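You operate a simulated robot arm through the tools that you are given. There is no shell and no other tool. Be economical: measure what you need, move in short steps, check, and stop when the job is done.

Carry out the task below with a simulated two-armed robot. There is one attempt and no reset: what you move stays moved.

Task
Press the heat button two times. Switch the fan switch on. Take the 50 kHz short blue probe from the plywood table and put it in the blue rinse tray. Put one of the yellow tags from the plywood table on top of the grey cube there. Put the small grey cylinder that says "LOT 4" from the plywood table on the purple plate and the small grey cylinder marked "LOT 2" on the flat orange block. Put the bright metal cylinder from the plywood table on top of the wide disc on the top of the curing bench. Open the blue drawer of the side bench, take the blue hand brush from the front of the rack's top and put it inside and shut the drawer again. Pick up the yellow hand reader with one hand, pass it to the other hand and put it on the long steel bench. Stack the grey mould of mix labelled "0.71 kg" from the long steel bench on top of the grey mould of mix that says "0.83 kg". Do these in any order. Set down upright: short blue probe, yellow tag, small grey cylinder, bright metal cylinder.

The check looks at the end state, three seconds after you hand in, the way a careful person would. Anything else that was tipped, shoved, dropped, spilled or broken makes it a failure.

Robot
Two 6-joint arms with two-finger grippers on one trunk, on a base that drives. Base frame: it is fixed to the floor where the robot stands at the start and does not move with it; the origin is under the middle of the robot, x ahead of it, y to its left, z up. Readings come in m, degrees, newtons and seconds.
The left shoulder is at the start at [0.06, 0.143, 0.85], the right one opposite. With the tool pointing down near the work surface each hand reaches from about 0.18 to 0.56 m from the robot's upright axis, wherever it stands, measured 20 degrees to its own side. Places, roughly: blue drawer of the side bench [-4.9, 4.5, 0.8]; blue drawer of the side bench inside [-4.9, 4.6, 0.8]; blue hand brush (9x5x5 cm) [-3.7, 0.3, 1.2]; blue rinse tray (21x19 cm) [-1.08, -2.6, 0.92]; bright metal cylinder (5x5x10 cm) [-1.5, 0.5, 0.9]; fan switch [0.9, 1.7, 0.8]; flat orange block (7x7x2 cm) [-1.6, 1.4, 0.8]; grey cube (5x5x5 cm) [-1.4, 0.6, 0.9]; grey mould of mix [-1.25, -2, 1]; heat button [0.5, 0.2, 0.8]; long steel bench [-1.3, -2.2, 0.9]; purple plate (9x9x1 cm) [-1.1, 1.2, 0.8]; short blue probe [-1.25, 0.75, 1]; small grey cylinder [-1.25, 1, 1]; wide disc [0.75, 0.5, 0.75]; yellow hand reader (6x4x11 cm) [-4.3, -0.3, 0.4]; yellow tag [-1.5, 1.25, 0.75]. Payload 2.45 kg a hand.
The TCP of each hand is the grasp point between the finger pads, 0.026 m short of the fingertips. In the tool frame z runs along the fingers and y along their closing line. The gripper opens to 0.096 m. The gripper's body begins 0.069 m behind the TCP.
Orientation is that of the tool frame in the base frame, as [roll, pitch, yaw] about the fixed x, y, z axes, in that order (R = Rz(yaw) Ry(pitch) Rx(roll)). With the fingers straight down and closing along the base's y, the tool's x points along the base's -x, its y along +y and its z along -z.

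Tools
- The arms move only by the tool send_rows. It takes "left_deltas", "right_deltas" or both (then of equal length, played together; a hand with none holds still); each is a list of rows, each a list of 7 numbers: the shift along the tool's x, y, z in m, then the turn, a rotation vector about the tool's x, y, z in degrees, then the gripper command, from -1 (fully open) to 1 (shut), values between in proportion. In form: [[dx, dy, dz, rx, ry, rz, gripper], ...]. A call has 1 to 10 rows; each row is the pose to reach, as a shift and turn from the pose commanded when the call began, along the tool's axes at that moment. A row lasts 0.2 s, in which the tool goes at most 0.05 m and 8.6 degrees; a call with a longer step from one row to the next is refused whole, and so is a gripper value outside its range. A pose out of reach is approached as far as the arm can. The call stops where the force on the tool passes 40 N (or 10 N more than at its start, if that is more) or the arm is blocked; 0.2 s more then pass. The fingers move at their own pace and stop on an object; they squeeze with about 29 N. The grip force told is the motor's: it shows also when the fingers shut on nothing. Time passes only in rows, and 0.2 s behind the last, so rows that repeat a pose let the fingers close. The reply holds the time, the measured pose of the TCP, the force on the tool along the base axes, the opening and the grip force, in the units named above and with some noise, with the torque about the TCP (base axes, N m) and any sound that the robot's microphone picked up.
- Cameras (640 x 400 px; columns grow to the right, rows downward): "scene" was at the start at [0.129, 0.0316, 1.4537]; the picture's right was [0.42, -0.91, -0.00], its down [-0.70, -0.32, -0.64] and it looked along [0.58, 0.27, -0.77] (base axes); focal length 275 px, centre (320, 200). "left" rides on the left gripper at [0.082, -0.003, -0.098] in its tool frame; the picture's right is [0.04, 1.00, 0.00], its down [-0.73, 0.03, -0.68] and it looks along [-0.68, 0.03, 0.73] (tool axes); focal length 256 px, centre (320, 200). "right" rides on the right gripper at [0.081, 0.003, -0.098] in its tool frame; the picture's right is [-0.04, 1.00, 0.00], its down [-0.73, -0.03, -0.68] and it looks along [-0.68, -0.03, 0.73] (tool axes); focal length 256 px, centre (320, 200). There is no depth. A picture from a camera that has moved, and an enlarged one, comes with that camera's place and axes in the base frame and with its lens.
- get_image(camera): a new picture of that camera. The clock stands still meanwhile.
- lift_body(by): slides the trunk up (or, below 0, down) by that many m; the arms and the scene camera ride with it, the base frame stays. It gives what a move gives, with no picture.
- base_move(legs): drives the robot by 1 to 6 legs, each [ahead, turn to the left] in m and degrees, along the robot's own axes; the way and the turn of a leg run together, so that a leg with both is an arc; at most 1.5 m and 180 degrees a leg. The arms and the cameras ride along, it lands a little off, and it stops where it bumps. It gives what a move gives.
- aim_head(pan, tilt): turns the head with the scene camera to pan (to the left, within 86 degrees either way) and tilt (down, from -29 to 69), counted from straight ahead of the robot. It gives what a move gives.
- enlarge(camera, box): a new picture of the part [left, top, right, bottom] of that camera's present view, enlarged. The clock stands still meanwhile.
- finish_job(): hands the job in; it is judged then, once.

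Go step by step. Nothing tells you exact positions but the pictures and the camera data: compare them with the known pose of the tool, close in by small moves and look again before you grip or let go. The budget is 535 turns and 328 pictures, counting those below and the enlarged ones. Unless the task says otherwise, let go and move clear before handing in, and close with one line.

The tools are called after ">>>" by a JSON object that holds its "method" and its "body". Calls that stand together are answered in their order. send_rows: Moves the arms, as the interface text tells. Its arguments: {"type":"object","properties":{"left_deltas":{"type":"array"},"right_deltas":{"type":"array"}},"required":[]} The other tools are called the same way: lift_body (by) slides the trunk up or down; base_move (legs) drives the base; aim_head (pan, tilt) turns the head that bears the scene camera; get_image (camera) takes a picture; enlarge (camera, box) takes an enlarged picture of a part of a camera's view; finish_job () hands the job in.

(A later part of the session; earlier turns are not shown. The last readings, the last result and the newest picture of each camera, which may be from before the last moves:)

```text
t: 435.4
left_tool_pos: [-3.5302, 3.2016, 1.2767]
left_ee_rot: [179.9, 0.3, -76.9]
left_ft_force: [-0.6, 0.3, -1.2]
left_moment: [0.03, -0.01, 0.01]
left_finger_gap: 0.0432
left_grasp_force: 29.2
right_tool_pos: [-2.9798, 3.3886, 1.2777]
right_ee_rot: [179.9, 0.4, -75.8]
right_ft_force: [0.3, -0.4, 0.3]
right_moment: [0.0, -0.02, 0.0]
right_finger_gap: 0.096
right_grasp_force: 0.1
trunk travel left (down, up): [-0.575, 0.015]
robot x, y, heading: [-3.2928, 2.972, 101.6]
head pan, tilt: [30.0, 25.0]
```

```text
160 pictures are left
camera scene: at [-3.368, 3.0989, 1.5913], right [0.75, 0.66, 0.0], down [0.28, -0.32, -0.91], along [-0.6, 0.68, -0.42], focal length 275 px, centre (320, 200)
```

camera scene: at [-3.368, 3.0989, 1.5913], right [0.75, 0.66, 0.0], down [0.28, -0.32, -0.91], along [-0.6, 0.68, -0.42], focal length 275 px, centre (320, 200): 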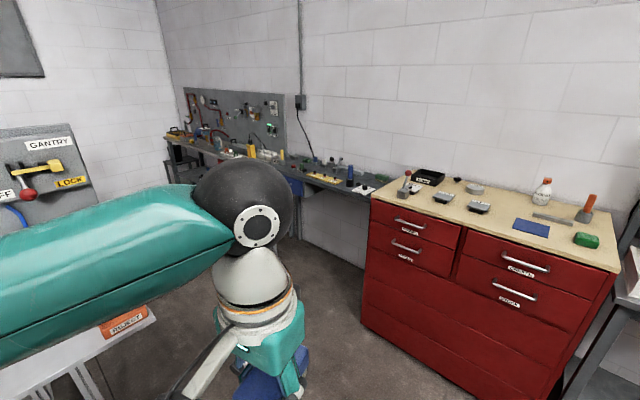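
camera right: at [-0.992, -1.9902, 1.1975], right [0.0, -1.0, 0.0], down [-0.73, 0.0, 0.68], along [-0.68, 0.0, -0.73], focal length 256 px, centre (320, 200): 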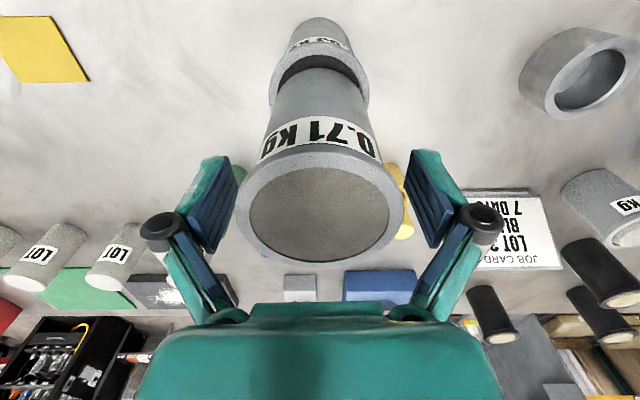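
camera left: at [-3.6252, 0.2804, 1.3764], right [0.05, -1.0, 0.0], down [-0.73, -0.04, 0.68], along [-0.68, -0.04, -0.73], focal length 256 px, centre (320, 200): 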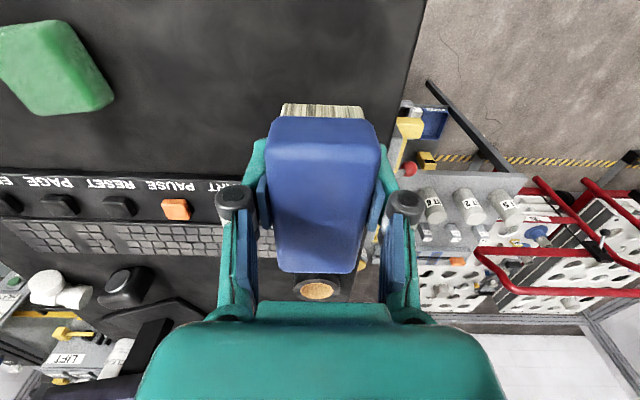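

>>> {"method": "base_move", "body": {"legs": [[0.25, 0], [0, 40]]}}

>>> {"method": "aim_head", "body": {"pan": 0, "tilt": 30}}

>>> {"method": "get_image", "body": {"camera": "scene"}}

```text
t: 439.2
left_tool_pos: [-3.6716, 3.2389, 1.278]
left_ee_rot: [-180.0, 0.3, -37.5]
left_ft_force: [-0.2, 0.1, -1.3]
left_moment: [0.02, -0.01, 0.01]
left_finger_gap: 0.0431
left_grasp_force: 28.9
right_tool_pos: [-3.3665, 3.7334, 1.2784]
right_ee_rot: [179.9, 0.2, -36.4]
right_ft_force: [-0.5, -0.4, 0.5]
right_moment: [0.05, -0.02, 0.0]
right_finger_gap: 0.0961
right_grasp_force: 0.0
trunk travel left (down, up): [-0.575, 0.015]
robot x, y, heading: [-3.3297, 3.223, 141.0]
head pan, tilt: [30.0, 25.0]
```

```text
t: 440.2
left_tool_pos: [-3.6732, 3.2395, 1.2788]
left_ee_rot: [180.0, 0.3, -37.5]
left_ft_force: [-0.7, -0.9, -1.8]
left_moment: [0.01, 0.02, 0.02]
left_finger_gap: 0.0431
left_grasp_force: 29.2
right_tool_pos: [-3.3661, 3.7337, 1.277]
right_ee_rot: [179.8, 0.3, -36.4]
right_ft_force: [-1.0, -0.2, 0.1]
right_moment: [-0.01, -0.02, 0.0]
right_finger_gap: 0.0961
right_grasp_force: 0.0
trunk travel left (down, up): [-0.575, 0.015]
robot x, y, heading: [-3.3305, 3.2205, 141.2]
head pan, tilt: [0.0, 30.0]
```

```text
159 pictures are left
camera scene: at [-3.452, 3.3175, 1.5833], right [0.63, 0.78, 0.0], down [0.39, -0.31, -0.87], along [-0.67, 0.54, -0.5], focal length 275 px, centre (320, 200)
```

scene: 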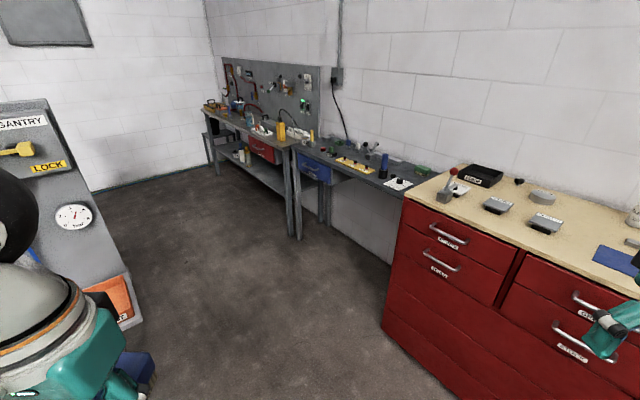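

The pocket in front of the drawer is clear: blue drawer at about [-4.85, 4.40, 0.8]. I'll drive in, staying midway between the console and the red cabinet.

>>> {"method": "base_move", "body": {"legs": [[0, -11], [0.82, 0], [0, 45]]}}

>>> {"method": "get_image", "body": {"camera": "scene"}}

```text
t: 447.7
left_tool_pos: [-4.1546, 3.6748, 1.2776]
left_ee_rot: [180.0, 0.3, -3.5]
left_ft_force: [0.4, -0.2, -1.3]
left_moment: [0.01, -0.01, 0.0]
left_finger_gap: 0.0434
left_grasp_force: 28.8
right_tool_pos: [-4.1771, 4.2557, 1.2773]
right_ee_rot: [179.9, 0.3, -2.4]
right_ft_force: [-0.2, 0.5, 0.2]
right_moment: [-0.02, 0.03, 0.04]
right_finger_gap: 0.0961
right_grasp_force: 0.0
trunk travel left (down, up): [-0.575, 0.015]
robot x, y, heading: [-3.8625, 3.8685, 174.8]
head pan, tilt: [0.0, 30.0]
```

```text
158 pictures are left
camera scene: at [-4.0149, 3.8798, 1.5833], right [0.09, 1.0, 0.0], down [0.5, -0.05, -0.87], along [-0.86, 0.08, -0.5], focal length 275 px, centre (320, 200)
```

scene: 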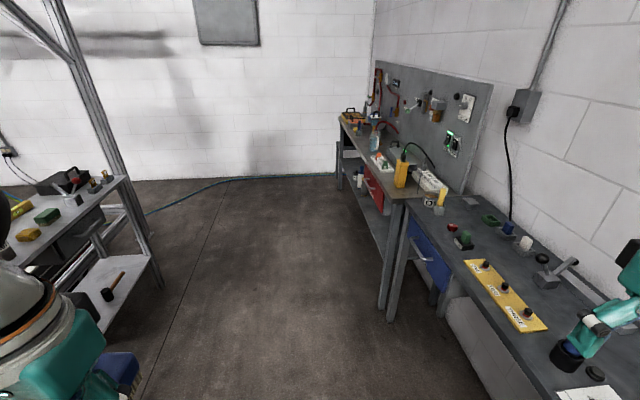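

>>> {"method": "send_rows", "body": {"right_deltas": [[0.02, 0.04, 0, 0, 0, 0, -1], [0.04, 0.08, 0, 0, 0, 0, -1], [0.05, 0.12, 0, 0, 0, 0, -1], [0.05, 0.16, 0, 0, 0, 0, -1], [0.05, 0.2, 0, 0, 0, 0, -1]]}}

>>> {"method": "base_move", "body": {"legs": [[1.0, 6], [0, -45], [0, -43]]}}

>>> {"method": "aim_head", "body": {"pan": 0, "tilt": 55}}

>>> {"method": "get_image", "body": {"camera": "scene"}}

```text
t: 448.9
left_tool_pos: [-4.1543, 3.6749, 1.2791]
left_ee_rot: [-180.0, 0.3, -3.5]
left_ft_force: [-0.2, -0.1, -0.8]
left_moment: [0.01, 0.0, -0.03]
left_finger_gap: 0.0434
left_grasp_force: 29.2
right_tool_pos: [-4.1354, 4.0496, 1.2777]
right_ee_rot: [179.9, 0.2, -2.5]
right_ft_force: [-0.2, -0.4, -0.5]
right_moment: [0.03, -0.02, -0.05]
right_finger_gap: 0.0963
right_grasp_force: 0.1
trunk travel left (down, up): [-0.575, 0.015]
robot x, y, heading: [-3.8662, 3.8682, 174.9]
head pan, tilt: [0.0, 30.0]
```

```text
t: 458.7
left_tool_pos: [-5.0678, 4.1865, 1.2796]
left_ee_rot: [-180.0, 0.2, -87.3]
left_ft_force: [0.5, -0.1, -1.9]
left_moment: [0.01, 0.02, 0.01]
left_finger_gap: 0.0431
left_grasp_force: 29.1
right_tool_pos: [-4.6903, 4.2087, 1.2776]
right_ee_rot: [179.9, 0.4, -86.3]
right_ft_force: [0.5, 0.3, 0.3]
right_moment: [-0.02, -0.05, -0.02]
right_finger_gap: 0.0961
right_grasp_force: 0.0
trunk travel left (down, up): [-0.575, 0.015]
robot x, y, heading: [-4.8754, 3.9169, 91.4]
head pan, tilt: [0.0, 30.0]
```

```text
t: 459.6
left_tool_pos: [-5.0681, 4.1865, 1.2784]
left_ee_rot: [180.0, 0.3, -87.2]
left_ft_force: [1.1, 0.3, -1.1]
left_moment: [-0.01, 0.0, -0.03]
left_finger_gap: 0.0431
left_grasp_force: 29.2
right_tool_pos: [-4.6926, 4.2072, 1.2782]
right_ee_rot: [179.8, 0.3, -86.2]
right_ft_force: [-1.4, 0.4, -0.2]
right_moment: [0.01, 0.01, 0.02]
right_finger_gap: 0.0961
right_grasp_force: 0.0
trunk travel left (down, up): [-0.575, 0.015]
robot x, y, heading: [-4.8797, 3.9172, 91.6]
head pan, tilt: [0.0, 55.0]
```

```text
157 pictures are left
camera scene: at [-4.885, 4.0484, 1.5474], right [1.0, 0.03, 0.0], down [0.02, -0.82, -0.57], along [-0.01, 0.57, -0.82], focal length 275 px, centre (320, 200)
```

scene: 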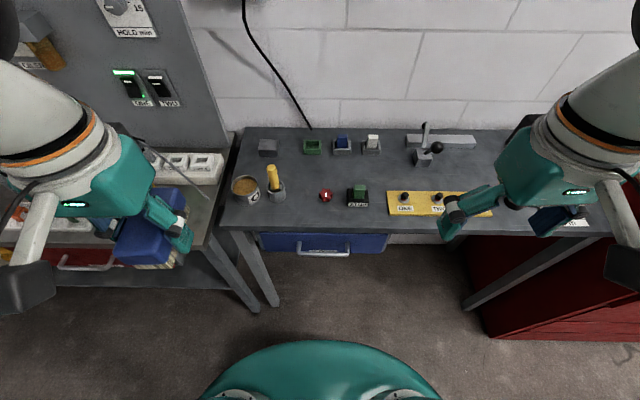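

The drawer handle is straight ahead, under the bench edge at about [-4.88, 4.38, 0.8]. I'll look at it with the right wrist camera.

>>> {"method": "get_image", "body": {"camera": "right"}}

>>> {"method": "enlarge", "body": {"camera": "scene", "box": [230, 200, 410, 290]}}

```text
156 pictures are left
camera right: at [-4.6897, 4.1244, 1.3776], right [-1.0, -0.03, 0.0], down [-0.02, 0.73, 0.68], along [-0.02, 0.68, -0.73], focal length 256 px, centre (320, 200)
```

right: 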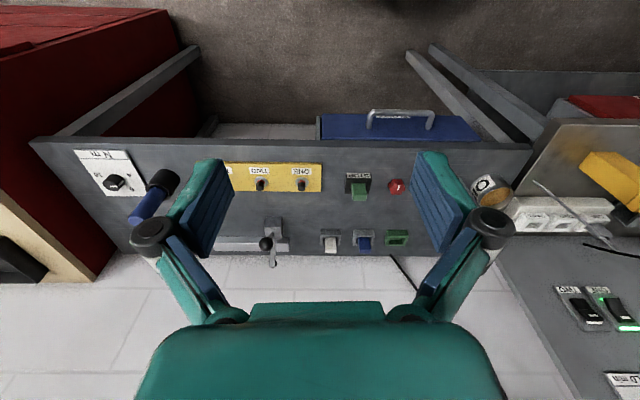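

```text
3.56 times, centred on (320, 245) of scene
camera zoom: at [-4.885, 4.0484, 1.5474], right [1.0, 0.03, 0.0], down [0.02, -0.82, -0.57], along [-0.01, 0.57, -0.82], focal length 979 px, centre (320, 40)
```

zoom: 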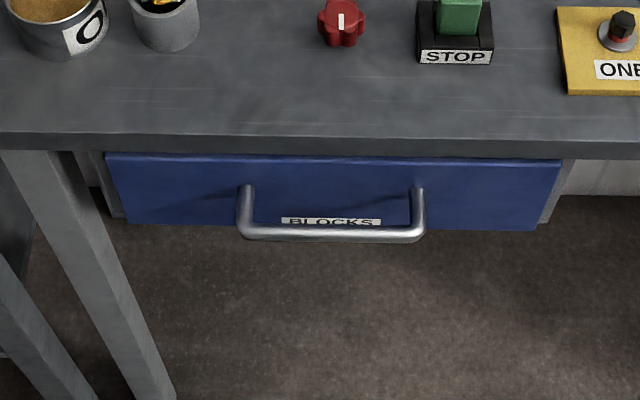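

The handle bar is at about [-4.882, 4.372, 0.808]. I'll first turn the right gripper so it closes front-to-back, then tilt it forward to straddle the bar.

>>> {"method": "send_rows", "body": {"right_deltas": [[0, 0, 0, 0, 0, -8.5, -1], [0.01, 0, 0, 0, 0, -17, -1], [0.02, 0, 0, 0, 0, -25.5, -1], [0.03, 0, 0, 0, 0, -34, -1], [0.04, 0, 0, 0, 0, -42.5, -1], [0.05, 0, 0, 0, 0, -51, -1], [0.06, 0, 0, 0, 0, -59.5, -1], [0.07, 0, 0, 0, 0, -68, -1], [0.08, 0, 0, 0, 0, -76.5, -1], [0.08, 0, 0, 0, 0, -85, -1]]}}

>>> {"method": "send_rows", "body": {"right_deltas": [[0, 0, 0.02, 8, 0, 0, -1], [0, 0, 0.05, 16, 0, 0, -1], [0, 0, 0.08, 24, 0, 0, -1], [0, 0, 0.11, 32, 0, 0, -1], [0, 0, 0.14, 40, 0, 0, -1], [0, 0, 0.16, 48, 0, 0, -1], [0, 0, 0.18, 56, 0, 0, -1], [0, 0, 0.2, 64, 0, 0, -1]]}}

>>> {"method": "get_image", "body": {"camera": "scene"}}

```text
t: 461.8
left_tool_pos: [-5.0683, 4.1848, 1.2785]
left_ee_rot: [179.9, 0.3, -87.3]
left_ft_force: [1.0, -0.7, -0.2]
left_moment: [0.0, -0.04, -0.03]
left_finger_gap: 0.0431
left_grasp_force: 28.8
right_tool_pos: [-4.6859, 4.128, 1.279]
right_ee_rot: [-179.7, 0.3, -1.0]
right_ft_force: [0.6, 0.1, 0.1]
right_moment: [0.0, 0.0, 0.03]
right_finger_gap: 0.096
right_grasp_force: 0.1
trunk travel left (down, up): [-0.575, 0.015]
robot x, y, heading: [-4.8796, 3.9148, 91.3]
head pan, tilt: [0.0, 55.0]
```

```text
t: 463.6
left_tool_pos: [-5.069, 4.1828, 1.2795]
left_ee_rot: [-179.9, 0.3, -87.3]
left_ft_force: [-1.4, 0.1, -0.6]
left_moment: [0.05, -0.04, -0.02]
left_finger_gap: 0.0432
left_grasp_force: 28.7
right_tool_pos: [-4.7143, 4.0852, 1.2326]
right_ee_rot: [-115.6, 0.1, -1.5]
right_ft_force: [-0.3, -0.3, -0.2]
right_moment: [-0.03, -0.02, -0.03]
right_finger_gap: 0.0962
right_grasp_force: 0.1
right hand out of reach, approached as far as the arm can: row 5, 6, 7, 8
trunk travel left (down, up): [-0.575, 0.015]
robot x, y, heading: [-4.8809, 3.9168, 91.5]
head pan, tilt: [0.0, 55.0]
```

```text
154 pictures are left
camera scene: at [-4.886, 4.0461, 1.5475], right [1.0, 0.03, 0.0], down [0.02, -0.82, -0.57], along [-0.01, 0.57, -0.82], focal length 275 px, centre (320, 200)
```

scene: 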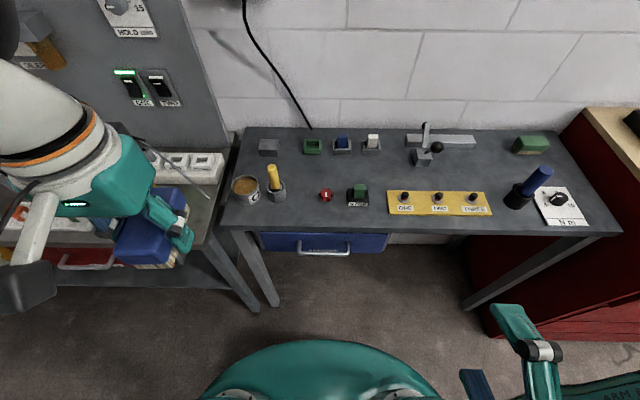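

The tilted pose was too near the body to reach; moving it forward toward the handle should fix that.

>>> {"method": "send_rows", "body": {"right_deltas": [[-0.022, 0.01, 0.04, 0, 0, 0, -1], [-0.045, 0.02, 0.08, 0, 0, 0, -1], [-0.07, 0.035, 0.11, 0, 0, 0, -1], [-0.095, 0.055, 0.14, 0, 0, 0, -1], [-0.12, 0.075, 0.17, 0, 0, 0, -1], [-0.145, 0.095, 0.2, 0, 0, 0, -1], [-0.17, 0.115, 0.23, 0, 0, 0, -1], [-0.19, 0.1386, 0.259, 0, 0, 0, -1]]}}

>>> {"method": "get_image", "body": {"camera": "scene"}}

>>> {"method": "get_image", "body": {"camera": "right"}}

```text
t: 464.0
left_tool_pos: [-5.0698, 4.1857, 1.2784]
left_ee_rot: [180.0, 0.3, -87.4]
left_ft_force: [-0.9, -1.2, -0.5]
left_moment: [0.0, -0.03, 0.01]
left_finger_gap: 0.043
left_grasp_force: 28.6
right_tool_pos: [-4.7251, 4.1015, 1.2345]
right_ee_rot: [-116.2, -1.3, -2.6]
right_ft_force: [7.2, 4.6, 1.1]
right_moment: [-0.24, 0.24, 0.33]
right_finger_gap: 0.0961
right_grasp_force: 0.0
right hand out of reach, approached as far as the arm can: row 1
trunk travel left (down, up): [-0.575, 0.015]
robot x, y, heading: [-4.8812, 3.9175, 91.6]
head pan, tilt: [0.0, 55.0]
stopped in row 1 (right hand): the force on the tool passed its limit at 218 N (the readings are from after the stop); the commanded pose is now the measured one
```

```text
153 pictures are left
camera scene: at [-4.8849, 4.0474, 1.5474], right [1.0, 0.03, 0.0], down [0.02, -0.82, -0.57], along [-0.01, 0.57, -0.82], focal length 275 px, centre (320, 200)
```

scene: 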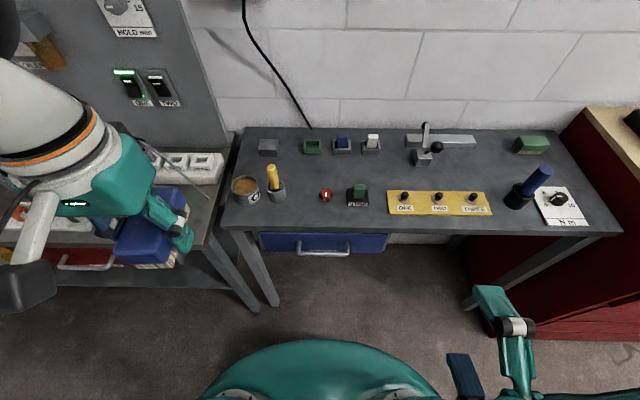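

```text
152 pictures are left
camera right: at [-4.649, 4.0084, 1.2781], right [-0.04, -0.44, -0.9], down [-0.77, -0.56, 0.31], along [-0.64, 0.7, -0.32], focal length 256 px, centre (320, 200)
```

right: 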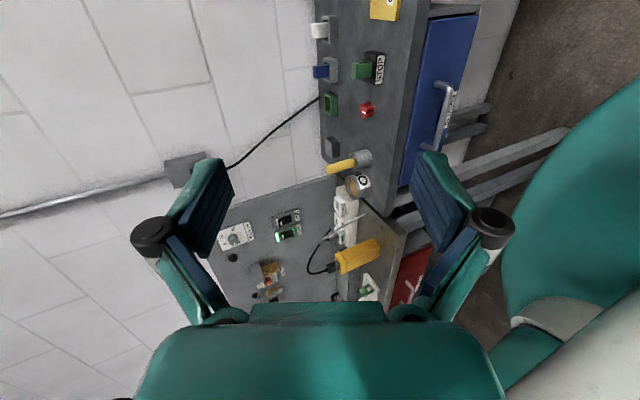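

A self-contact spike stopped it, since the tilted wrist was too near the torso. I'll first move the hand straight forward, away from the body.

>>> {"method": "send_rows", "body": {"right_deltas": [[0.01, -0.015, 0.03, 0, 0, 0, -1], [0.02, -0.03, 0.06, 0, 0, 0, -1], [0.03, -0.045, 0.095, 0, 0, 0, -1], [0.03, -0.066, 0.135, 0, 0, 0, -1]]}}

```text
t: 465.0
left_tool_pos: [-5.0686, 4.1864, 1.2793]
left_ee_rot: [-180.0, 0.3, -87.3]
left_ft_force: [-0.7, 1.5, -2.1]
left_moment: [0.0, -0.03, -0.03]
left_finger_gap: 0.0435
left_grasp_force: 28.6
right_tool_pos: [-4.6893, 4.2543, 1.2401]
right_ee_rot: [-116.5, -1.4, -2.4]
right_ft_force: [-0.1, 0.4, 0.1]
right_moment: [0.02, 0.05, -0.02]
right_finger_gap: 0.0957
right_grasp_force: 0.0
right hand out of reach, approached as far as the arm can: row 1, 2, 3, 4
trunk travel left (down, up): [-0.575, 0.015]
robot x, y, heading: [-4.8794, 3.9184, 91.3]
head pan, tilt: [0.0, 55.0]
```

>>> {"method": "send_rows", "body": {"right_deltas": [[-0.01, 0.036, 0.018, 0, 0, 0, -1], [-0.02, 0.072, 0.035, 0, 0, 0, -1], [-0.03, 0.108, 0.053, 0, 0, 0, -1], [-0.04, 0.144, 0.07, 0, 0, 0, -1], [-0.05, 0.18, 0.088, 0, 0, 0, -1]]}}

>>> {"method": "get_image", "body": {"camera": "scene"}}

```text
t: 466.2
left_tool_pos: [-5.071, 4.1901, 1.2762]
left_ee_rot: [-179.9, 0.1, -87.2]
left_ft_force: [-1.1, 0.4, -2.1]
left_moment: [-0.06, -0.08, 0.01]
left_finger_gap: 0.0433
left_grasp_force: 29.1
right_tool_pos: [-4.8207, 4.3546, 1.1061]
right_ee_rot: [-116.7, -1.4, -2.5]
right_ft_force: [-0.6, -0.4, 0.4]
right_moment: [0.0, -0.05, -0.04]
right_finger_gap: 0.0957
right_grasp_force: 0.2
right hand out of reach, approached as far as the arm can: row 1, 2, 3, 4, 5
trunk travel left (down, up): [-0.575, 0.015]
robot x, y, heading: [-4.8808, 3.9148, 91.6]
head pan, tilt: [0.0, 55.0]
```

```text
151 pictures are left
camera scene: at [-4.8874, 4.0522, 1.5469], right [1.0, 0.03, 0.0], down [0.02, -0.82, -0.57], along [-0.01, 0.57, -0.82], focal length 275 px, centre (320, 200)
```

scene: 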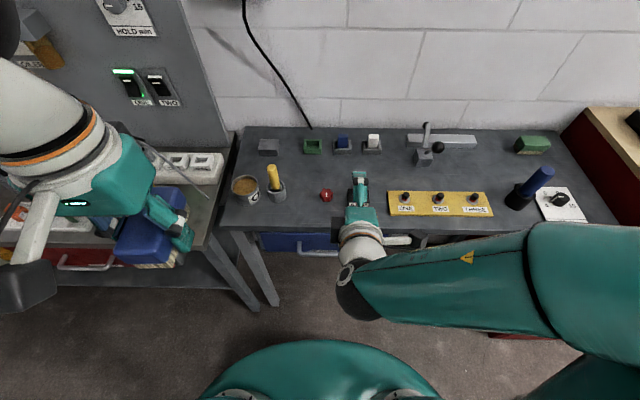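

The arm can't fold this tightly; the robot must stand farther back for a forward-pointing grip. Backing 0.22 m.

>>> {"method": "base_move", "body": {"legs": [[-0.22, 0]]}}

>>> {"method": "send_rows", "body": {"right_deltas": [[0, 0.02, 0.0, 0, 0, 0, -1], [0, 0.05, 0.0, 0, 0, 0, -1], [0, 0.08, 0.0, 0, 0, 0, -1]]}}

```text
t: 467.9
left_tool_pos: [-5.0611, 3.9646, 1.2792]
left_ee_rot: [-180.0, 0.2, -87.4]
left_ft_force: [-0.1, -0.3, -1.1]
left_moment: [0.02, 0.0, 0.0]
left_finger_gap: 0.0433
left_grasp_force: 28.9
right_tool_pos: [-4.8128, 4.1319, 1.1073]
right_ee_rot: [-116.4, -1.3, -2.7]
right_ft_force: [-0.1, 0.0, 0.4]
right_moment: [0.01, 0.02, -0.02]
right_finger_gap: 0.096
right_grasp_force: 0.1
trunk travel left (down, up): [-0.575, 0.015]
robot x, y, heading: [-4.8726, 3.6976, 91.6]
head pan, tilt: [0.0, 55.0]
```

```text
t: 468.7
left_tool_pos: [-5.0623, 3.9671, 1.2796]
left_ee_rot: [-180.0, 0.2, -87.3]
left_ft_force: [0.1, -0.2, -1.6]
left_moment: [-0.01, 0.01, 0.01]
left_finger_gap: 0.043
left_grasp_force: 28.9
right_tool_pos: [-4.8484, 4.1252, 1.0469]
right_ee_rot: [-116.5, -1.2, -2.8]
right_ft_force: [-0.4, 0.6, -0.1]
right_moment: [-0.02, -0.01, -0.02]
right_finger_gap: 0.096
right_grasp_force: 0.0
right hand out of reach, approached as far as the arm can: row 1, 2, 3
trunk travel left (down, up): [-0.575, 0.015]
robot x, y, heading: [-4.8725, 3.6966, 91.2]
head pan, tilt: [0.0, 55.0]
```

>>> {"method": "send_rows", "body": {"right_deltas": [[-0.02, -0.003, 0.038, 0, 0, 0, -1], [-0.04, -0.006, 0.076, 0, 0, 0, -1], [-0.06, -0.009, 0.114, 0, 0, 0, -1], [-0.08, -0.012, 0.152, 0, 0, 0, -1], [-0.1, -0.015, 0.19, 0, 0, 0, -1], [-0.12, -0.018, 0.228, 0, 0, 0, -1], [-0.14, -0.02, 0.266, 0, 0, 0, -1], [-0.14, -0.02, 0.266, 0, 0, 0, -1]]}}

>>> {"method": "get_image", "body": {"camera": "scene"}}

>>> {"method": "get_image", "body": {"camera": "right"}}

```text
t: 470.5
left_tool_pos: [-5.0607, 3.9667, 1.2799]
left_ee_rot: [-180.0, 0.4, -87.3]
left_ft_force: [1.1, -0.7, -0.9]
left_moment: [-0.01, -0.01, 0.02]
left_finger_gap: 0.0434
left_grasp_force: 28.7
right_tool_pos: [-4.9732, 4.3792, 0.9395]
right_ee_rot: [-116.5, -1.4, -2.7]
right_ft_force: [-0.4, 0.0, 0.0]
right_moment: [0.01, 0.0, -0.01]
right_finger_gap: 0.0962
right_grasp_force: 0.0
trunk travel left (down, up): [-0.575, 0.015]
robot x, y, heading: [-4.8746, 3.6949, 91.4]
head pan, tilt: [0.0, 55.0]
```

```text
150 pictures are left
camera scene: at [-4.8773, 3.828, 1.5474], right [1.0, 0.03, 0.0], down [0.02, -0.82, -0.57], along [-0.01, 0.57, -0.82], focal length 275 px, centre (320, 200)
```

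scene: 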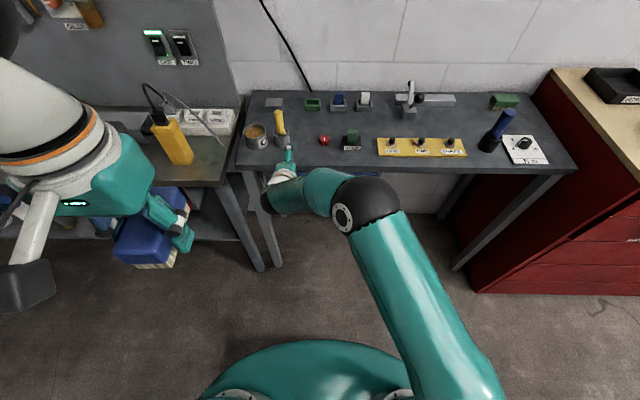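

```text
149 pictures are left
camera right: at [-4.8957, 4.2859, 0.9842], right [-0.04, -0.44, -0.9], down [-0.77, -0.56, 0.31], along [-0.64, 0.7, -0.32], focal length 256 px, centre (320, 200)
```

right: 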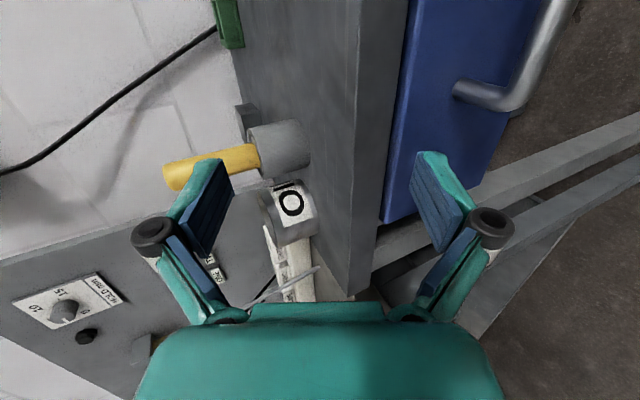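

The hand is now reachable but sits at the bench edge left of the handle. I'll pull back, shift right and lower to a pre-grasp point in front of the bar.

>>> {"method": "send_rows", "body": {"right_deltas": [[0, 0, -0.04, 0, 0, 0, -1], [0, 0, -0.08, 0, 0, 0, -1], [0, 0, -0.12, 0, 0, 0, -1], [0.04, 0, -0.12, 0, 0, 0, -1], [0.08, 0.0, -0.12, 0, 0, 0, -1], [0.093, 0.04, -0.1, 0, 0, 0, -1], [0.093, 0.08, -0.07, 0, 0, 0, -1], [0.093, 0.121, -0.04, 0, 0, 0, -1]]}}

>>> {"method": "get_image", "body": {"camera": "right"}}

>>> {"method": "get_image", "body": {"camera": "scene"}}

```text
refused: row 8 steps farther than a row can; nothing moved
```

```text
148 pictures are left
camera right: at [-4.8957, 4.2859, 0.9842], right [-0.04, -0.44, -0.9], down [-0.77, -0.56, 0.31], along [-0.64, 0.7, -0.32], focal length 256 px, centre (320, 200)
```

right: 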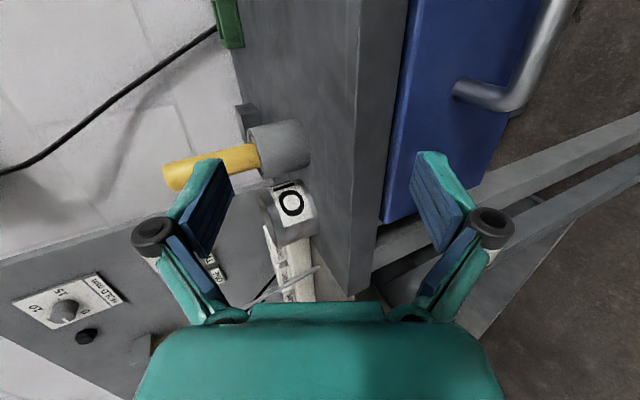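

```text
147 pictures are left
camera scene: at [-4.8773, 3.828, 1.5474], right [1.0, 0.03, 0.0], down [0.02, -0.82, -0.57], along [-0.01, 0.57, -0.82], focal length 275 px, centre (320, 200)
```

scene: 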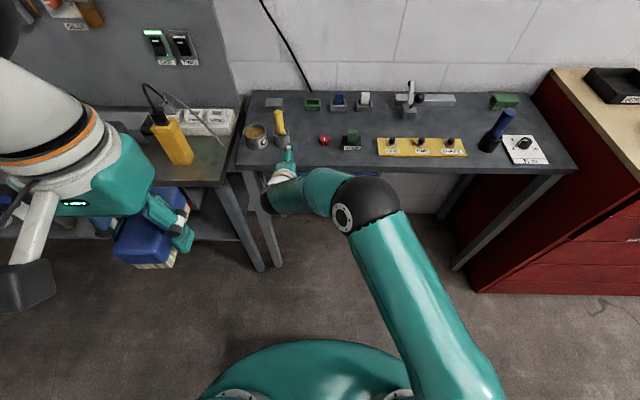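

>>> {"method": "send_rows", "body": {"right_deltas": [[0, 0, -0.04, 0, 0, 0, -1], [0, 0, -0.08, 0, 0, 0, -1], [0, 0, -0.12, 0, 0, 0, -1], [0.04, 0, -0.12, 0, 0, 0, -1], [0.08, 0.0, -0.12, 0, 0, 0, -1], [0.093, 0.035, -0.1, 0, 0, 0, -1], [0.093, 0.07, -0.075, 0, 0, 0, -1], [0.093, 0.1, -0.05, 0, 0, 0, -1], [0.093, 0.121, -0.04, 0, 0, 0, -1]]}}

>>> {"method": "get_image", "body": {"camera": "right"}}

>>> {"method": "get_image", "body": {"camera": "scene"}}

```text
t: 472.5
left_tool_pos: [-5.0609, 3.966, 1.28]
left_ee_rot: [180.0, 0.2, -87.3]
left_ft_force: [-0.1, -0.3, -1.0]
left_moment: [0.02, 0.01, -0.02]
left_finger_gap: 0.0433
left_grasp_force: 28.7
right_tool_pos: [-4.8806, 4.2859, 0.8523]
right_ee_rot: [-116.4, -1.3, -2.6]
right_ft_force: [0.3, 0.3, 0.5]
right_moment: [-0.01, 0.06, 0.01]
right_finger_gap: 0.096
right_grasp_force: 0.0
trunk travel left (down, up): [-0.575, 0.015]
robot x, y, heading: [-4.873, 3.6948, 91.5]
head pan, tilt: [0.0, 55.0]
```

```text
146 pictures are left
camera right: at [-4.8044, 4.1924, 0.8966], right [-0.04, -0.44, -0.9], down [-0.77, -0.56, 0.31], along [-0.64, 0.7, -0.32], focal length 256 px, centre (320, 200)
```

right: 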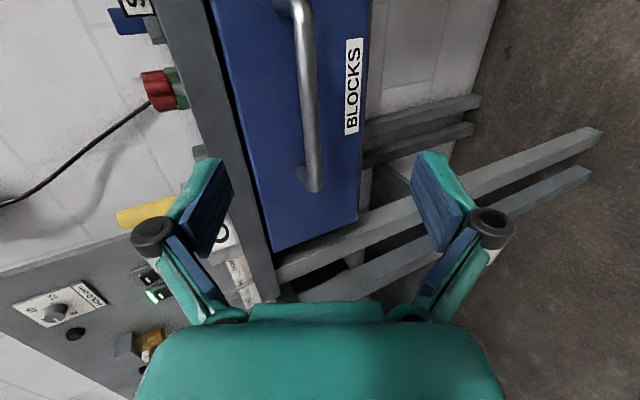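

```text
145 pictures are left
camera scene: at [-4.8776, 3.829, 1.5473], right [1.0, 0.03, 0.0], down [0.02, -0.82, -0.57], along [-0.01, 0.57, -0.82], focal length 275 px, centre (320, 200)
```

scene: 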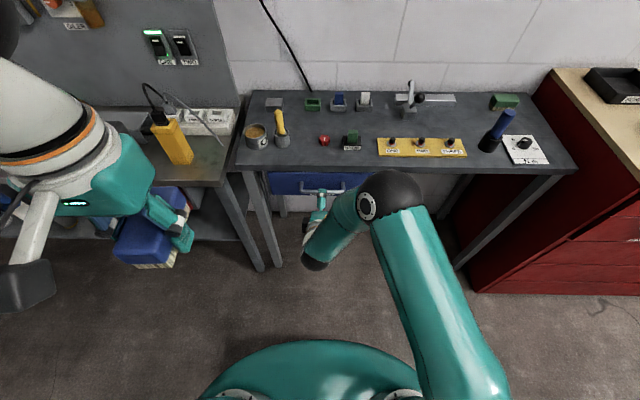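

The bar is visible between the fingers. I'll shift 15 mm to centre it and advance halfway.

>>> {"method": "send_rows", "body": {"right_deltas": [[0, -0.015, 0.01, 0, 0, 0, -1], [0, -0.015, 0.03, 0, 0, 0, -1], [0, -0.015, 0.05, 0, 0, 0, -1]]}}

>>> {"method": "get_image", "body": {"camera": "right"}}

```text
t: 473.3
left_tool_pos: [-5.0613, 3.9666, 1.2799]
left_ee_rot: [-180.0, 0.2, -87.3]
left_ft_force: [1.1, -0.5, -2.0]
left_moment: [0.02, -0.02, -0.01]
left_finger_gap: 0.0431
left_grasp_force: 28.5
right_tool_pos: [-4.878, 4.3374, 0.8443]
right_ee_rot: [-116.4, -1.3, -2.7]
right_ft_force: [-0.2, -0.5, 0.5]
right_moment: [0.03, -0.01, 0.04]
right_finger_gap: 0.0959
right_grasp_force: 0.1
trunk travel left (down, up): [-0.575, 0.015]
robot x, y, heading: [-4.8704, 3.6958, 91.3]
head pan, tilt: [0.0, 55.0]
```

```text
144 pictures are left
camera right: at [-4.8013, 4.2438, 0.8879], right [-0.04, -0.44, -0.89], down [-0.77, -0.56, 0.31], along [-0.64, 0.7, -0.32], focal length 256 px, centre (320, 200)
```

right: 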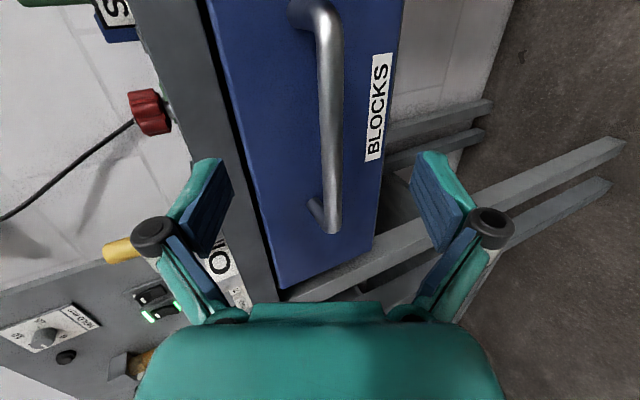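

Centred. I'll narrow the opening to clear the bench edge, then advance onto the bar.

>>> {"method": "send_rows", "body": {"right_deltas": [[0, 0.007, 0.0, 0, 0, 0, 0.1], [0, 0.007, 0.0, 0, 0, 0, 0.1], [0, 0.007, 0.0, 0, 0, 0, 0.1], [0, 0.007, 0.02, 0, 0, 0, 0.1], [0, 0.007, 0.035, 0, 0, 0, 0.1]]}}

>>> {"method": "get_image", "body": {"camera": "right"}}

```text
t: 474.5
left_tool_pos: [-5.0615, 3.9666, 1.2801]
left_ee_rot: [180.0, 0.2, -87.3]
left_ft_force: [0.2, -1.0, -0.8]
left_moment: [-0.03, 0.0, -0.02]
left_finger_gap: 0.0432
left_grasp_force: 29.3
right_tool_pos: [-4.8765, 4.3651, 0.8223]
right_ee_rot: [-116.5, -1.2, -2.7]
right_ft_force: [-0.1, 0.0, -0.6]
right_moment: [0.01, -0.01, -0.01]
right_finger_gap: 0.0432
right_grasp_force: 0.1
trunk travel left (down, up): [-0.575, 0.015]
robot x, y, heading: [-4.8726, 3.6988, 91.6]
head pan, tilt: [0.0, 55.0]
```

```text
143 pictures are left
camera right: at [-4.8004, 4.2722, 0.8661], right [-0.04, -0.44, -0.9], down [-0.77, -0.56, 0.31], along [-0.64, 0.7, -0.32], focal length 256 px, centre (320, 200)
```

right: 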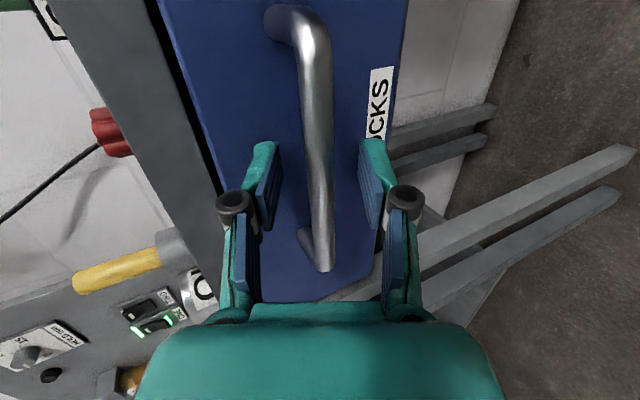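

>>> {"method": "send_rows", "body": {"right_deltas": [[0, 0, 0.006, 0, 0, 0, 0.4], [0, 0, 0.006, 0, 0, 0, 0.8], [0, 0, 0.006, 0, 0, 0, 1], [0, 0, 0.006, 0, 0, 0, 1]]}}

>>> {"method": "get_image", "body": {"camera": "right"}}

```text
t: 475.5
left_tool_pos: [-5.0615, 3.9659, 1.2793]
left_ee_rot: [-180.0, 0.2, -87.4]
left_ft_force: [0.1, -0.2, -0.8]
left_moment: [-0.03, 0.0, 0.03]
left_finger_gap: 0.0431
left_grasp_force: 28.8
right_tool_pos: [-4.877, 4.3704, 0.8192]
right_ee_rot: [-116.5, -1.4, -2.6]
right_ft_force: [0.2, -0.2, -2.6]
right_moment: [-0.06, -0.41, 0.41]
right_finger_gap: 0.0127
right_grasp_force: 39.2
trunk travel left (down, up): [-0.575, 0.015]
robot x, y, heading: [-4.8738, 3.7024, 91.7]
head pan, tilt: [0.0, 55.0]
```

```text
142 pictures are left
camera right: at [-4.8004, 4.2776, 0.8634], right [-0.04, -0.45, -0.89], down [-0.77, -0.56, 0.31], along [-0.64, 0.7, -0.32], focal length 256 px, centre (320, 200)
```

right: 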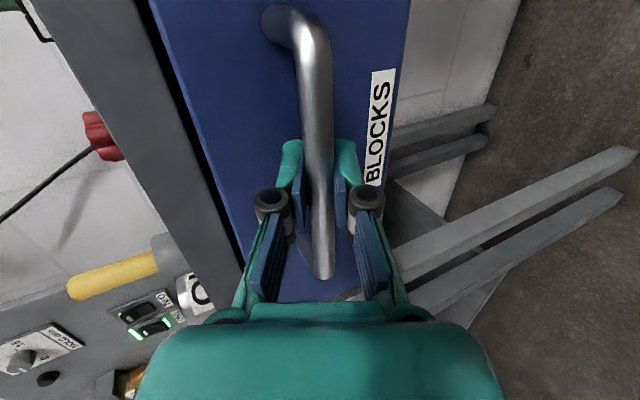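

The bar is gripped. Pulling the drawer open with the arm in small steps.

>>> {"method": "send_rows", "body": {"right_deltas": [[0, 0.009, -0.018, 0, 0, 0, 1], [0, 0.018, -0.036, 0, 0, 0, 1], [0, 0.027, -0.054, 0, 0, 0, 1], [0, 0.036, -0.072, 0, 0, 0, 1], [0, 0.045, -0.09, 0, 0, 0, 1]]}}

>>> {"method": "get_image", "body": {"camera": "scene"}}

```text
t: 476.7
left_tool_pos: [-5.0579, 3.9662, 1.2802]
left_ee_rot: [179.9, 0.3, -87.4]
left_ft_force: [0.4, 0.1, -0.5]
left_moment: [-0.01, -0.02, 0.0]
left_finger_gap: 0.0432
left_grasp_force: 29.6
right_tool_pos: [-4.8773, 4.2707, 0.8187]
right_ee_rot: [-116.7, -1.2, -3.3]
right_ft_force: [31.0, 0.0, 1.7]
right_moment: [0.03, -0.86, 0.28]
right_finger_gap: 0.0126
right_grasp_force: 39.5
trunk travel left (down, up): [-0.575, 0.015]
robot x, y, heading: [-4.8765, 3.6963, 91.5]
head pan, tilt: [0.0, 55.0]
```

```text
141 pictures are left
camera scene: at [-4.874, 3.8282, 1.5473], right [1.0, 0.03, 0.0], down [0.02, -0.82, -0.57], along [-0.02, 0.57, -0.82], focal length 275 px, centre (320, 200)
```

scene: 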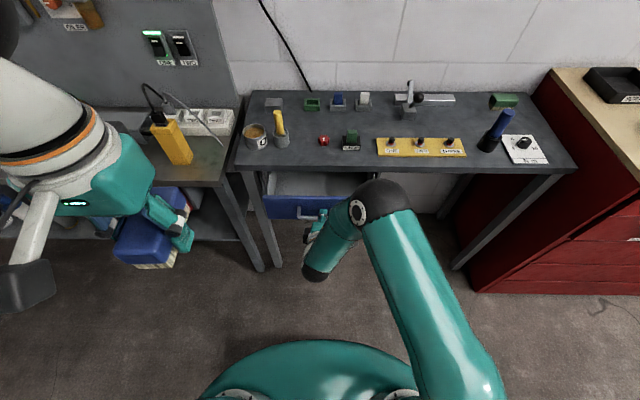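

The drawer is 10 cm open and slides well. I'll pull further while relieving the small sideways force.

>>> {"method": "send_rows", "body": {"right_deltas": [[0.005, 0.009, -0.018, 0, 0, 0, 1], [0.006, 0.018, -0.036, 0, 0, 0, 1], [0.007, 0.027, -0.054, 0, 0, 0, 1], [0.008, 0.036, -0.072, 0, 0, 0, 1]]}}

>>> {"method": "get_image", "body": {"camera": "scene"}}

```text
t: 477.7
left_tool_pos: [-5.0593, 3.9654, 1.2806]
left_ee_rot: [179.8, 0.3, -87.5]
left_ft_force: [0.0, 0.0, -0.5]
left_moment: [0.02, 0.02, 0.03]
left_finger_gap: 0.043
left_grasp_force: 29.1
right_tool_pos: [-4.8774, 4.1895, 0.8195]
right_ee_rot: [-116.6, -1.4, -2.8]
right_ft_force: [17.0, 0.3, -2.5]
right_moment: [0.03, -0.91, -0.44]
right_finger_gap: 0.0124
right_grasp_force: 39.8
trunk travel left (down, up): [-0.575, 0.015]
robot x, y, heading: [-4.8757, 3.6974, 91.2]
head pan, tilt: [0.0, 55.0]
```

```text
140 pictures are left
camera scene: at [-4.8756, 3.8287, 1.5472], right [1.0, 0.03, 0.0], down [0.02, -0.82, -0.57], along [-0.02, 0.57, -0.82], focal length 275 px, centre (320, 200)
```

scene: 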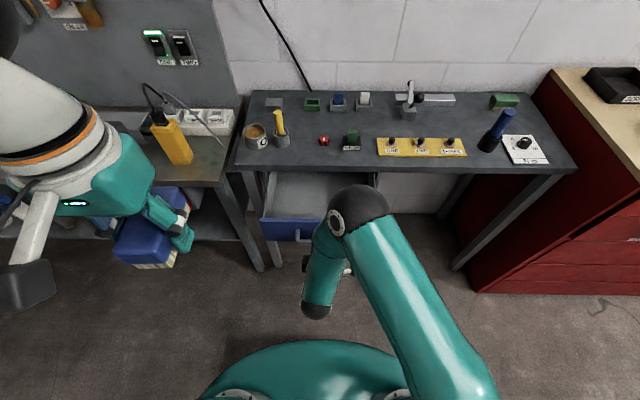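

It is about 18 cm open, which is enough. I'll release the handle and withdraw the right hand.

>>> {"method": "send_rows", "body": {"right_deltas": [[0, 0, 0, 0, 0, 0, 0.5], [0, 0, 0, 0, 0, 0, 0.1], [0, 0, -0.03, 0, 0, 0, 0.1], [0, 0, -0.06, 0, 0, 0, 0.1], [0.02, -0.01, -0.09, 0, 0, 0, 0.1], [0.05, -0.05, -0.09, 0, 0, 0, 0.1], [0.09, -0.08, -0.08, 0, 0, 0, 0.1], [0.12, -0.12, -0.07, 0, 0, 0, 0.1], [0.15, -0.16, -0.06, 0, 0, 0, 0.1]]}}

>>> {"method": "get_image", "body": {"camera": "scene"}}

```text
refused: row 7 steps farther than a row can; nothing moved
```

```text
139 pictures are left
camera scene: at [-4.8756, 3.8287, 1.5472], right [1.0, 0.03, 0.0], down [0.02, -0.82, -0.57], along [-0.02, 0.57, -0.82], focal length 275 px, centre (320, 200)
```

scene: 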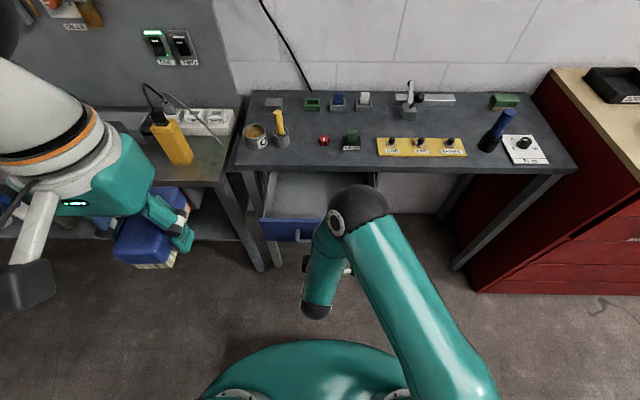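

>>> {"method": "send_rows", "body": {"right_deltas": [[0, 0, 0, 0, 0, 0, 0.5], [0, 0, 0, 0, 0, 0, 0.1], [0, 0, -0.03, 0, 0, 0, 0.1], [0, 0, -0.06, 0, 0, 0, 0.1], [0.02, 0, -0.08, 0, 0, 0, 0.1], [0.05, -0.02, -0.08, 0, 0, 0, 0.1], [0.08, -0.05, -0.08, 0, 0, 0, 0.1], [0.11, -0.08, -0.08, 0, 0, 0, 0.1], [0.14, -0.11, -0.07, 0, 0, 0, 0.1], [0.16, -0.15, -0.06, 0, 0, 0, 0.1]]}}

>>> {"method": "get_image", "body": {"camera": "scene"}}

```text
t: 479.9
left_tool_pos: [-5.061, 3.9651, 1.279]
left_ee_rot: [-179.9, 0.4, -87.3]
left_ft_force: [0.7, -0.4, -0.7]
left_moment: [0.01, -0.01, 0.02]
left_finger_gap: 0.0431
left_grasp_force: 29.2
right_tool_pos: [-4.7219, 4.2029, 0.9856]
right_ee_rot: [-116.5, -1.3, -2.6]
right_ft_force: [1.3, -0.8, 0.2]
right_moment: [0.03, 0.05, -0.02]
right_finger_gap: 0.0435
right_grasp_force: 0.0
right hand out of reach, approached as far as the arm can: row 7, 8, 9, 10
trunk travel left (down, up): [-0.575, 0.015]
robot x, y, heading: [-4.8738, 3.6975, 91.4]
head pan, tilt: [0.0, 55.0]
```

```text
138 pictures are left
camera scene: at [-4.8773, 3.8271, 1.5474], right [1.0, 0.03, 0.0], down [0.02, -0.82, -0.57], along [-0.02, 0.57, -0.82], focal length 275 px, centre (320, 200)
```

scene: 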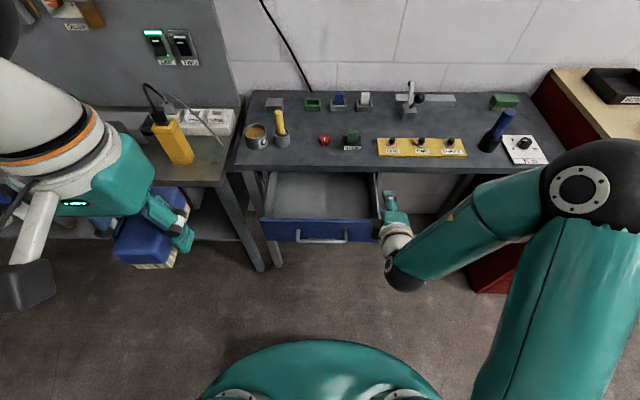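

The drawer is open and its inside is visible and free. I'll move the right hand up and outward to clear the way.

>>> {"method": "send_rows", "body": {"right_deltas": [[0.03, -0.025, -0.012, 0, 0, 0, 0.1], [0.06, -0.05, -0.025, 0, 0, 0, 0.1], [0.09, -0.075, -0.037, 0, 0, 0, 0.1], [0.12, -0.1, -0.05, 0, 0, 0, 0.1], [0.15, -0.125, -0.062, 0, 0, 0, 0.1], [0.18, -0.15, -0.075, 0, 0, 0, 0.1]]}}

>>> {"method": "enlarge", "body": {"camera": "scene", "box": [240, 150, 400, 260]}}

```text
t: 481.3
left_tool_pos: [-5.061, 3.9654, 1.2796]
left_ee_rot: [-179.9, 0.3, -87.3]
left_ft_force: [-0.4, 1.0, -0.5]
left_moment: [0.0, 0.01, -0.01]
left_finger_gap: 0.0433
left_grasp_force: 28.7
right_tool_pos: [-4.5631, 4.1926, 1.1684]
right_ee_rot: [-116.8, -1.5, -3.0]
right_ft_force: [0.0, -0.8, 0.3]
right_moment: [-0.01, 0.01, -0.02]
right_finger_gap: 0.0434
right_grasp_force: 0.1
right hand out of reach, approached as far as the arm can: row 1, 2, 4, 5, 6
trunk travel left (down, up): [-0.575, 0.015]
robot x, y, heading: [-4.8713, 3.6959, 91.6]
head pan, tilt: [0.0, 55.0]
```

```text
3.64 times, centred on (320, 205) of scene
camera zoom: at [-4.8775, 3.8277, 1.5473], right [1.0, 0.03, 0.0], down [0.02, -0.82, -0.57], along [-0.01, 0.57, -0.82], focal length 1001 px, centre (320, 182)
```

zoom: 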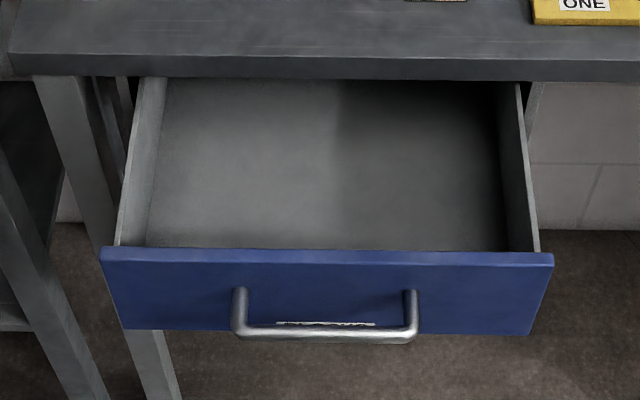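

>>> {"method": "base_move", "body": {"legs": [[0.12, 0]]}}

>>> {"method": "send_rows", "body": {"left_deltas": [[-0.02, -0.015, 0, 0, 0, 0, 1], [-0.05, -0.04, 0, 0, 0, 0, 1], [-0.08, -0.07, 0, 0, 0, 0, 1], [-0.11, -0.1, 0, 0, 0, 0, 1], [-0.145, -0.13, 0, 0, 0, 0, 1], [-0.18, -0.155, 0, 0, 0, 0, 1], [-0.21, -0.17, 0.02, 0, 0, 0, 1], [-0.235, -0.175, 0.05, 0, 0, 0, 1], [-0.235, -0.175, 0.1, 0, 0, 0, 1]]}}

>>> {"method": "get_image", "body": {"camera": "scene"}}

>>> {"method": "get_image", "body": {"camera": "left"}}

```text
t: 482.5
left_tool_pos: [-5.0635, 4.0885, 1.2785]
left_ee_rot: [180.0, 0.2, -87.3]
left_ft_force: [0.3, 0.6, -1.2]
left_moment: [-0.05, 0.0, 0.03]
left_finger_gap: 0.0433
left_grasp_force: 29.4
right_tool_pos: [-4.5665, 4.3176, 1.1673]
right_ee_rot: [-116.9, -1.5, -3.0]
right_ft_force: [0.6, 1.1, 0.0]
right_moment: [0.01, -0.02, 0.0]
right_finger_gap: 0.0432
right_grasp_force: 0.1
trunk travel left (down, up): [-0.575, 0.015]
robot x, y, heading: [-4.8759, 3.8204, 91.3]
head pan, tilt: [0.0, 55.0]
```

```text
t: 484.5
left_tool_pos: [-4.9, 4.3306, 1.1789]
left_ee_rot: [-179.9, 0.3, -87.3]
left_ft_force: [0.1, 0.0, -1.3]
left_moment: [-0.02, 0.0, -0.01]
left_finger_gap: 0.0436
left_grasp_force: 28.8
right_tool_pos: [-4.5676, 4.3147, 1.1681]
right_ee_rot: [-116.8, -1.5, -3.0]
right_ft_force: [0.6, -0.1, 1.3]
right_moment: [0.0, 0.01, 0.03]
right_finger_gap: 0.0433
right_grasp_force: 0.1
trunk travel left (down, up): [-0.575, 0.015]
robot x, y, heading: [-4.8775, 3.817, 91.3]
head pan, tilt: [0.0, 55.0]
```

```text
136 pictures are left
camera scene: at [-4.8813, 3.9489, 1.5473], right [1.0, 0.03, 0.0], down [0.02, -0.82, -0.57], along [-0.01, 0.57, -0.82], focal length 275 px, centre (320, 200)
```

scene: 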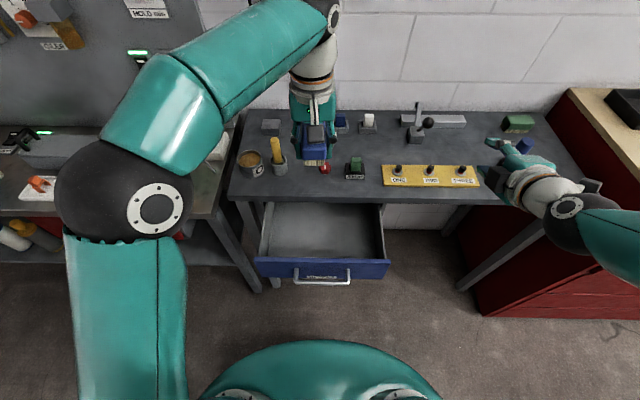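

```text
135 pictures are left
camera left: at [-4.8942, 4.248, 1.2776], right [-1.0, -0.09, 0.0], down [-0.06, 0.73, 0.68], along [-0.06, 0.68, -0.73], focal length 256 px, centre (320, 200)
```

left: 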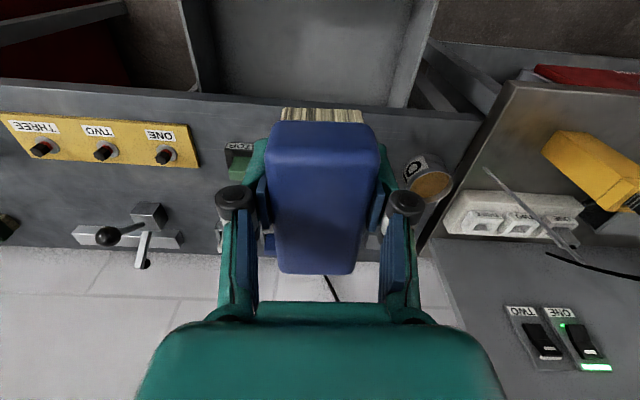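

The brush is over the opening. I'll shift it slightly toward the robot and lower it into the drawer.

>>> {"method": "send_rows", "body": {"left_deltas": [[0.012, 0, 0.03, 0, 0, 0, 1], [0.015, 0, 0.07, 0, 0, 0, 1], [0.015, 0, 0.11, 0, 0, 0, 1], [0.015, 0, 0.15, 0, 0, 0, 1], [0.015, 0, 0.19, 0, 0, 0, 1], [0.015, 0, 0.23, 0, 0, 0, 1], [0.015, 0, 0.27, 0, 0, 0, 1]]}}

>>> {"method": "enlarge", "body": {"camera": "scene", "box": [230, 130, 410, 300]}}

>>> {"method": "get_image", "body": {"camera": "left"}}

```text
t: 486.1
left_tool_pos: [-4.9007, 4.3174, 0.9116]
left_ee_rot: [180.0, 0.2, -87.3]
left_ft_force: [-0.8, -1.0, -0.3]
left_moment: [-0.06, 0.02, 0.03]
left_finger_gap: 0.0432
left_grasp_force: 29.2
right_tool_pos: [-4.566, 4.3159, 1.1683]
right_ee_rot: [-116.9, -1.4, -3.0]
right_ft_force: [0.1, 0.3, 0.2]
right_moment: [0.0, 0.0, 0.0]
right_finger_gap: 0.0431
right_grasp_force: 0.0
trunk travel left (down, up): [-0.575, 0.015]
robot x, y, heading: [-4.8795, 3.8184, 91.6]
head pan, tilt: [0.0, 55.0]
```

```text
2.35 times, centred on (320, 215) of scene
camera zoom: at [-4.8806, 3.9504, 1.5472], right [1.0, 0.03, 0.0], down [0.02, -0.82, -0.57], along [-0.01, 0.57, -0.82], focal length 648 px, centre (320, 165)
```

zoom: 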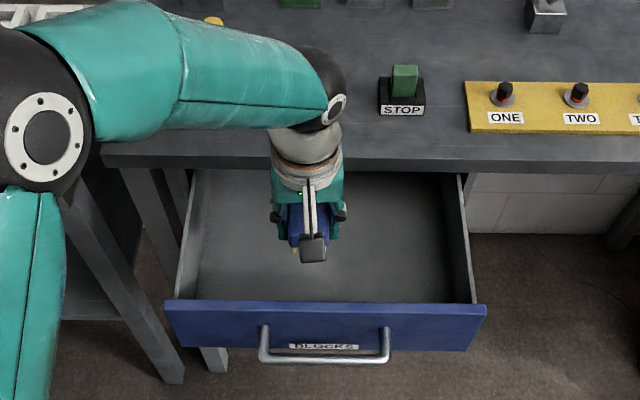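

```text
133 pictures are left
camera left: at [-4.8946, 4.2351, 1.0092], right [-1.0, -0.09, 0.0], down [-0.06, 0.73, 0.68], along [-0.06, 0.68, -0.73], focal length 256 px, centre (320, 200)
```

left: 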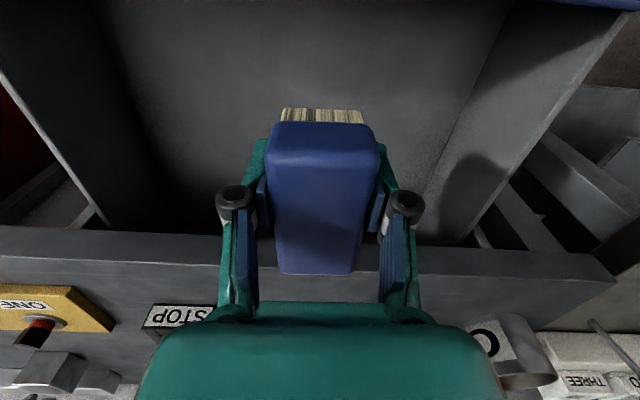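

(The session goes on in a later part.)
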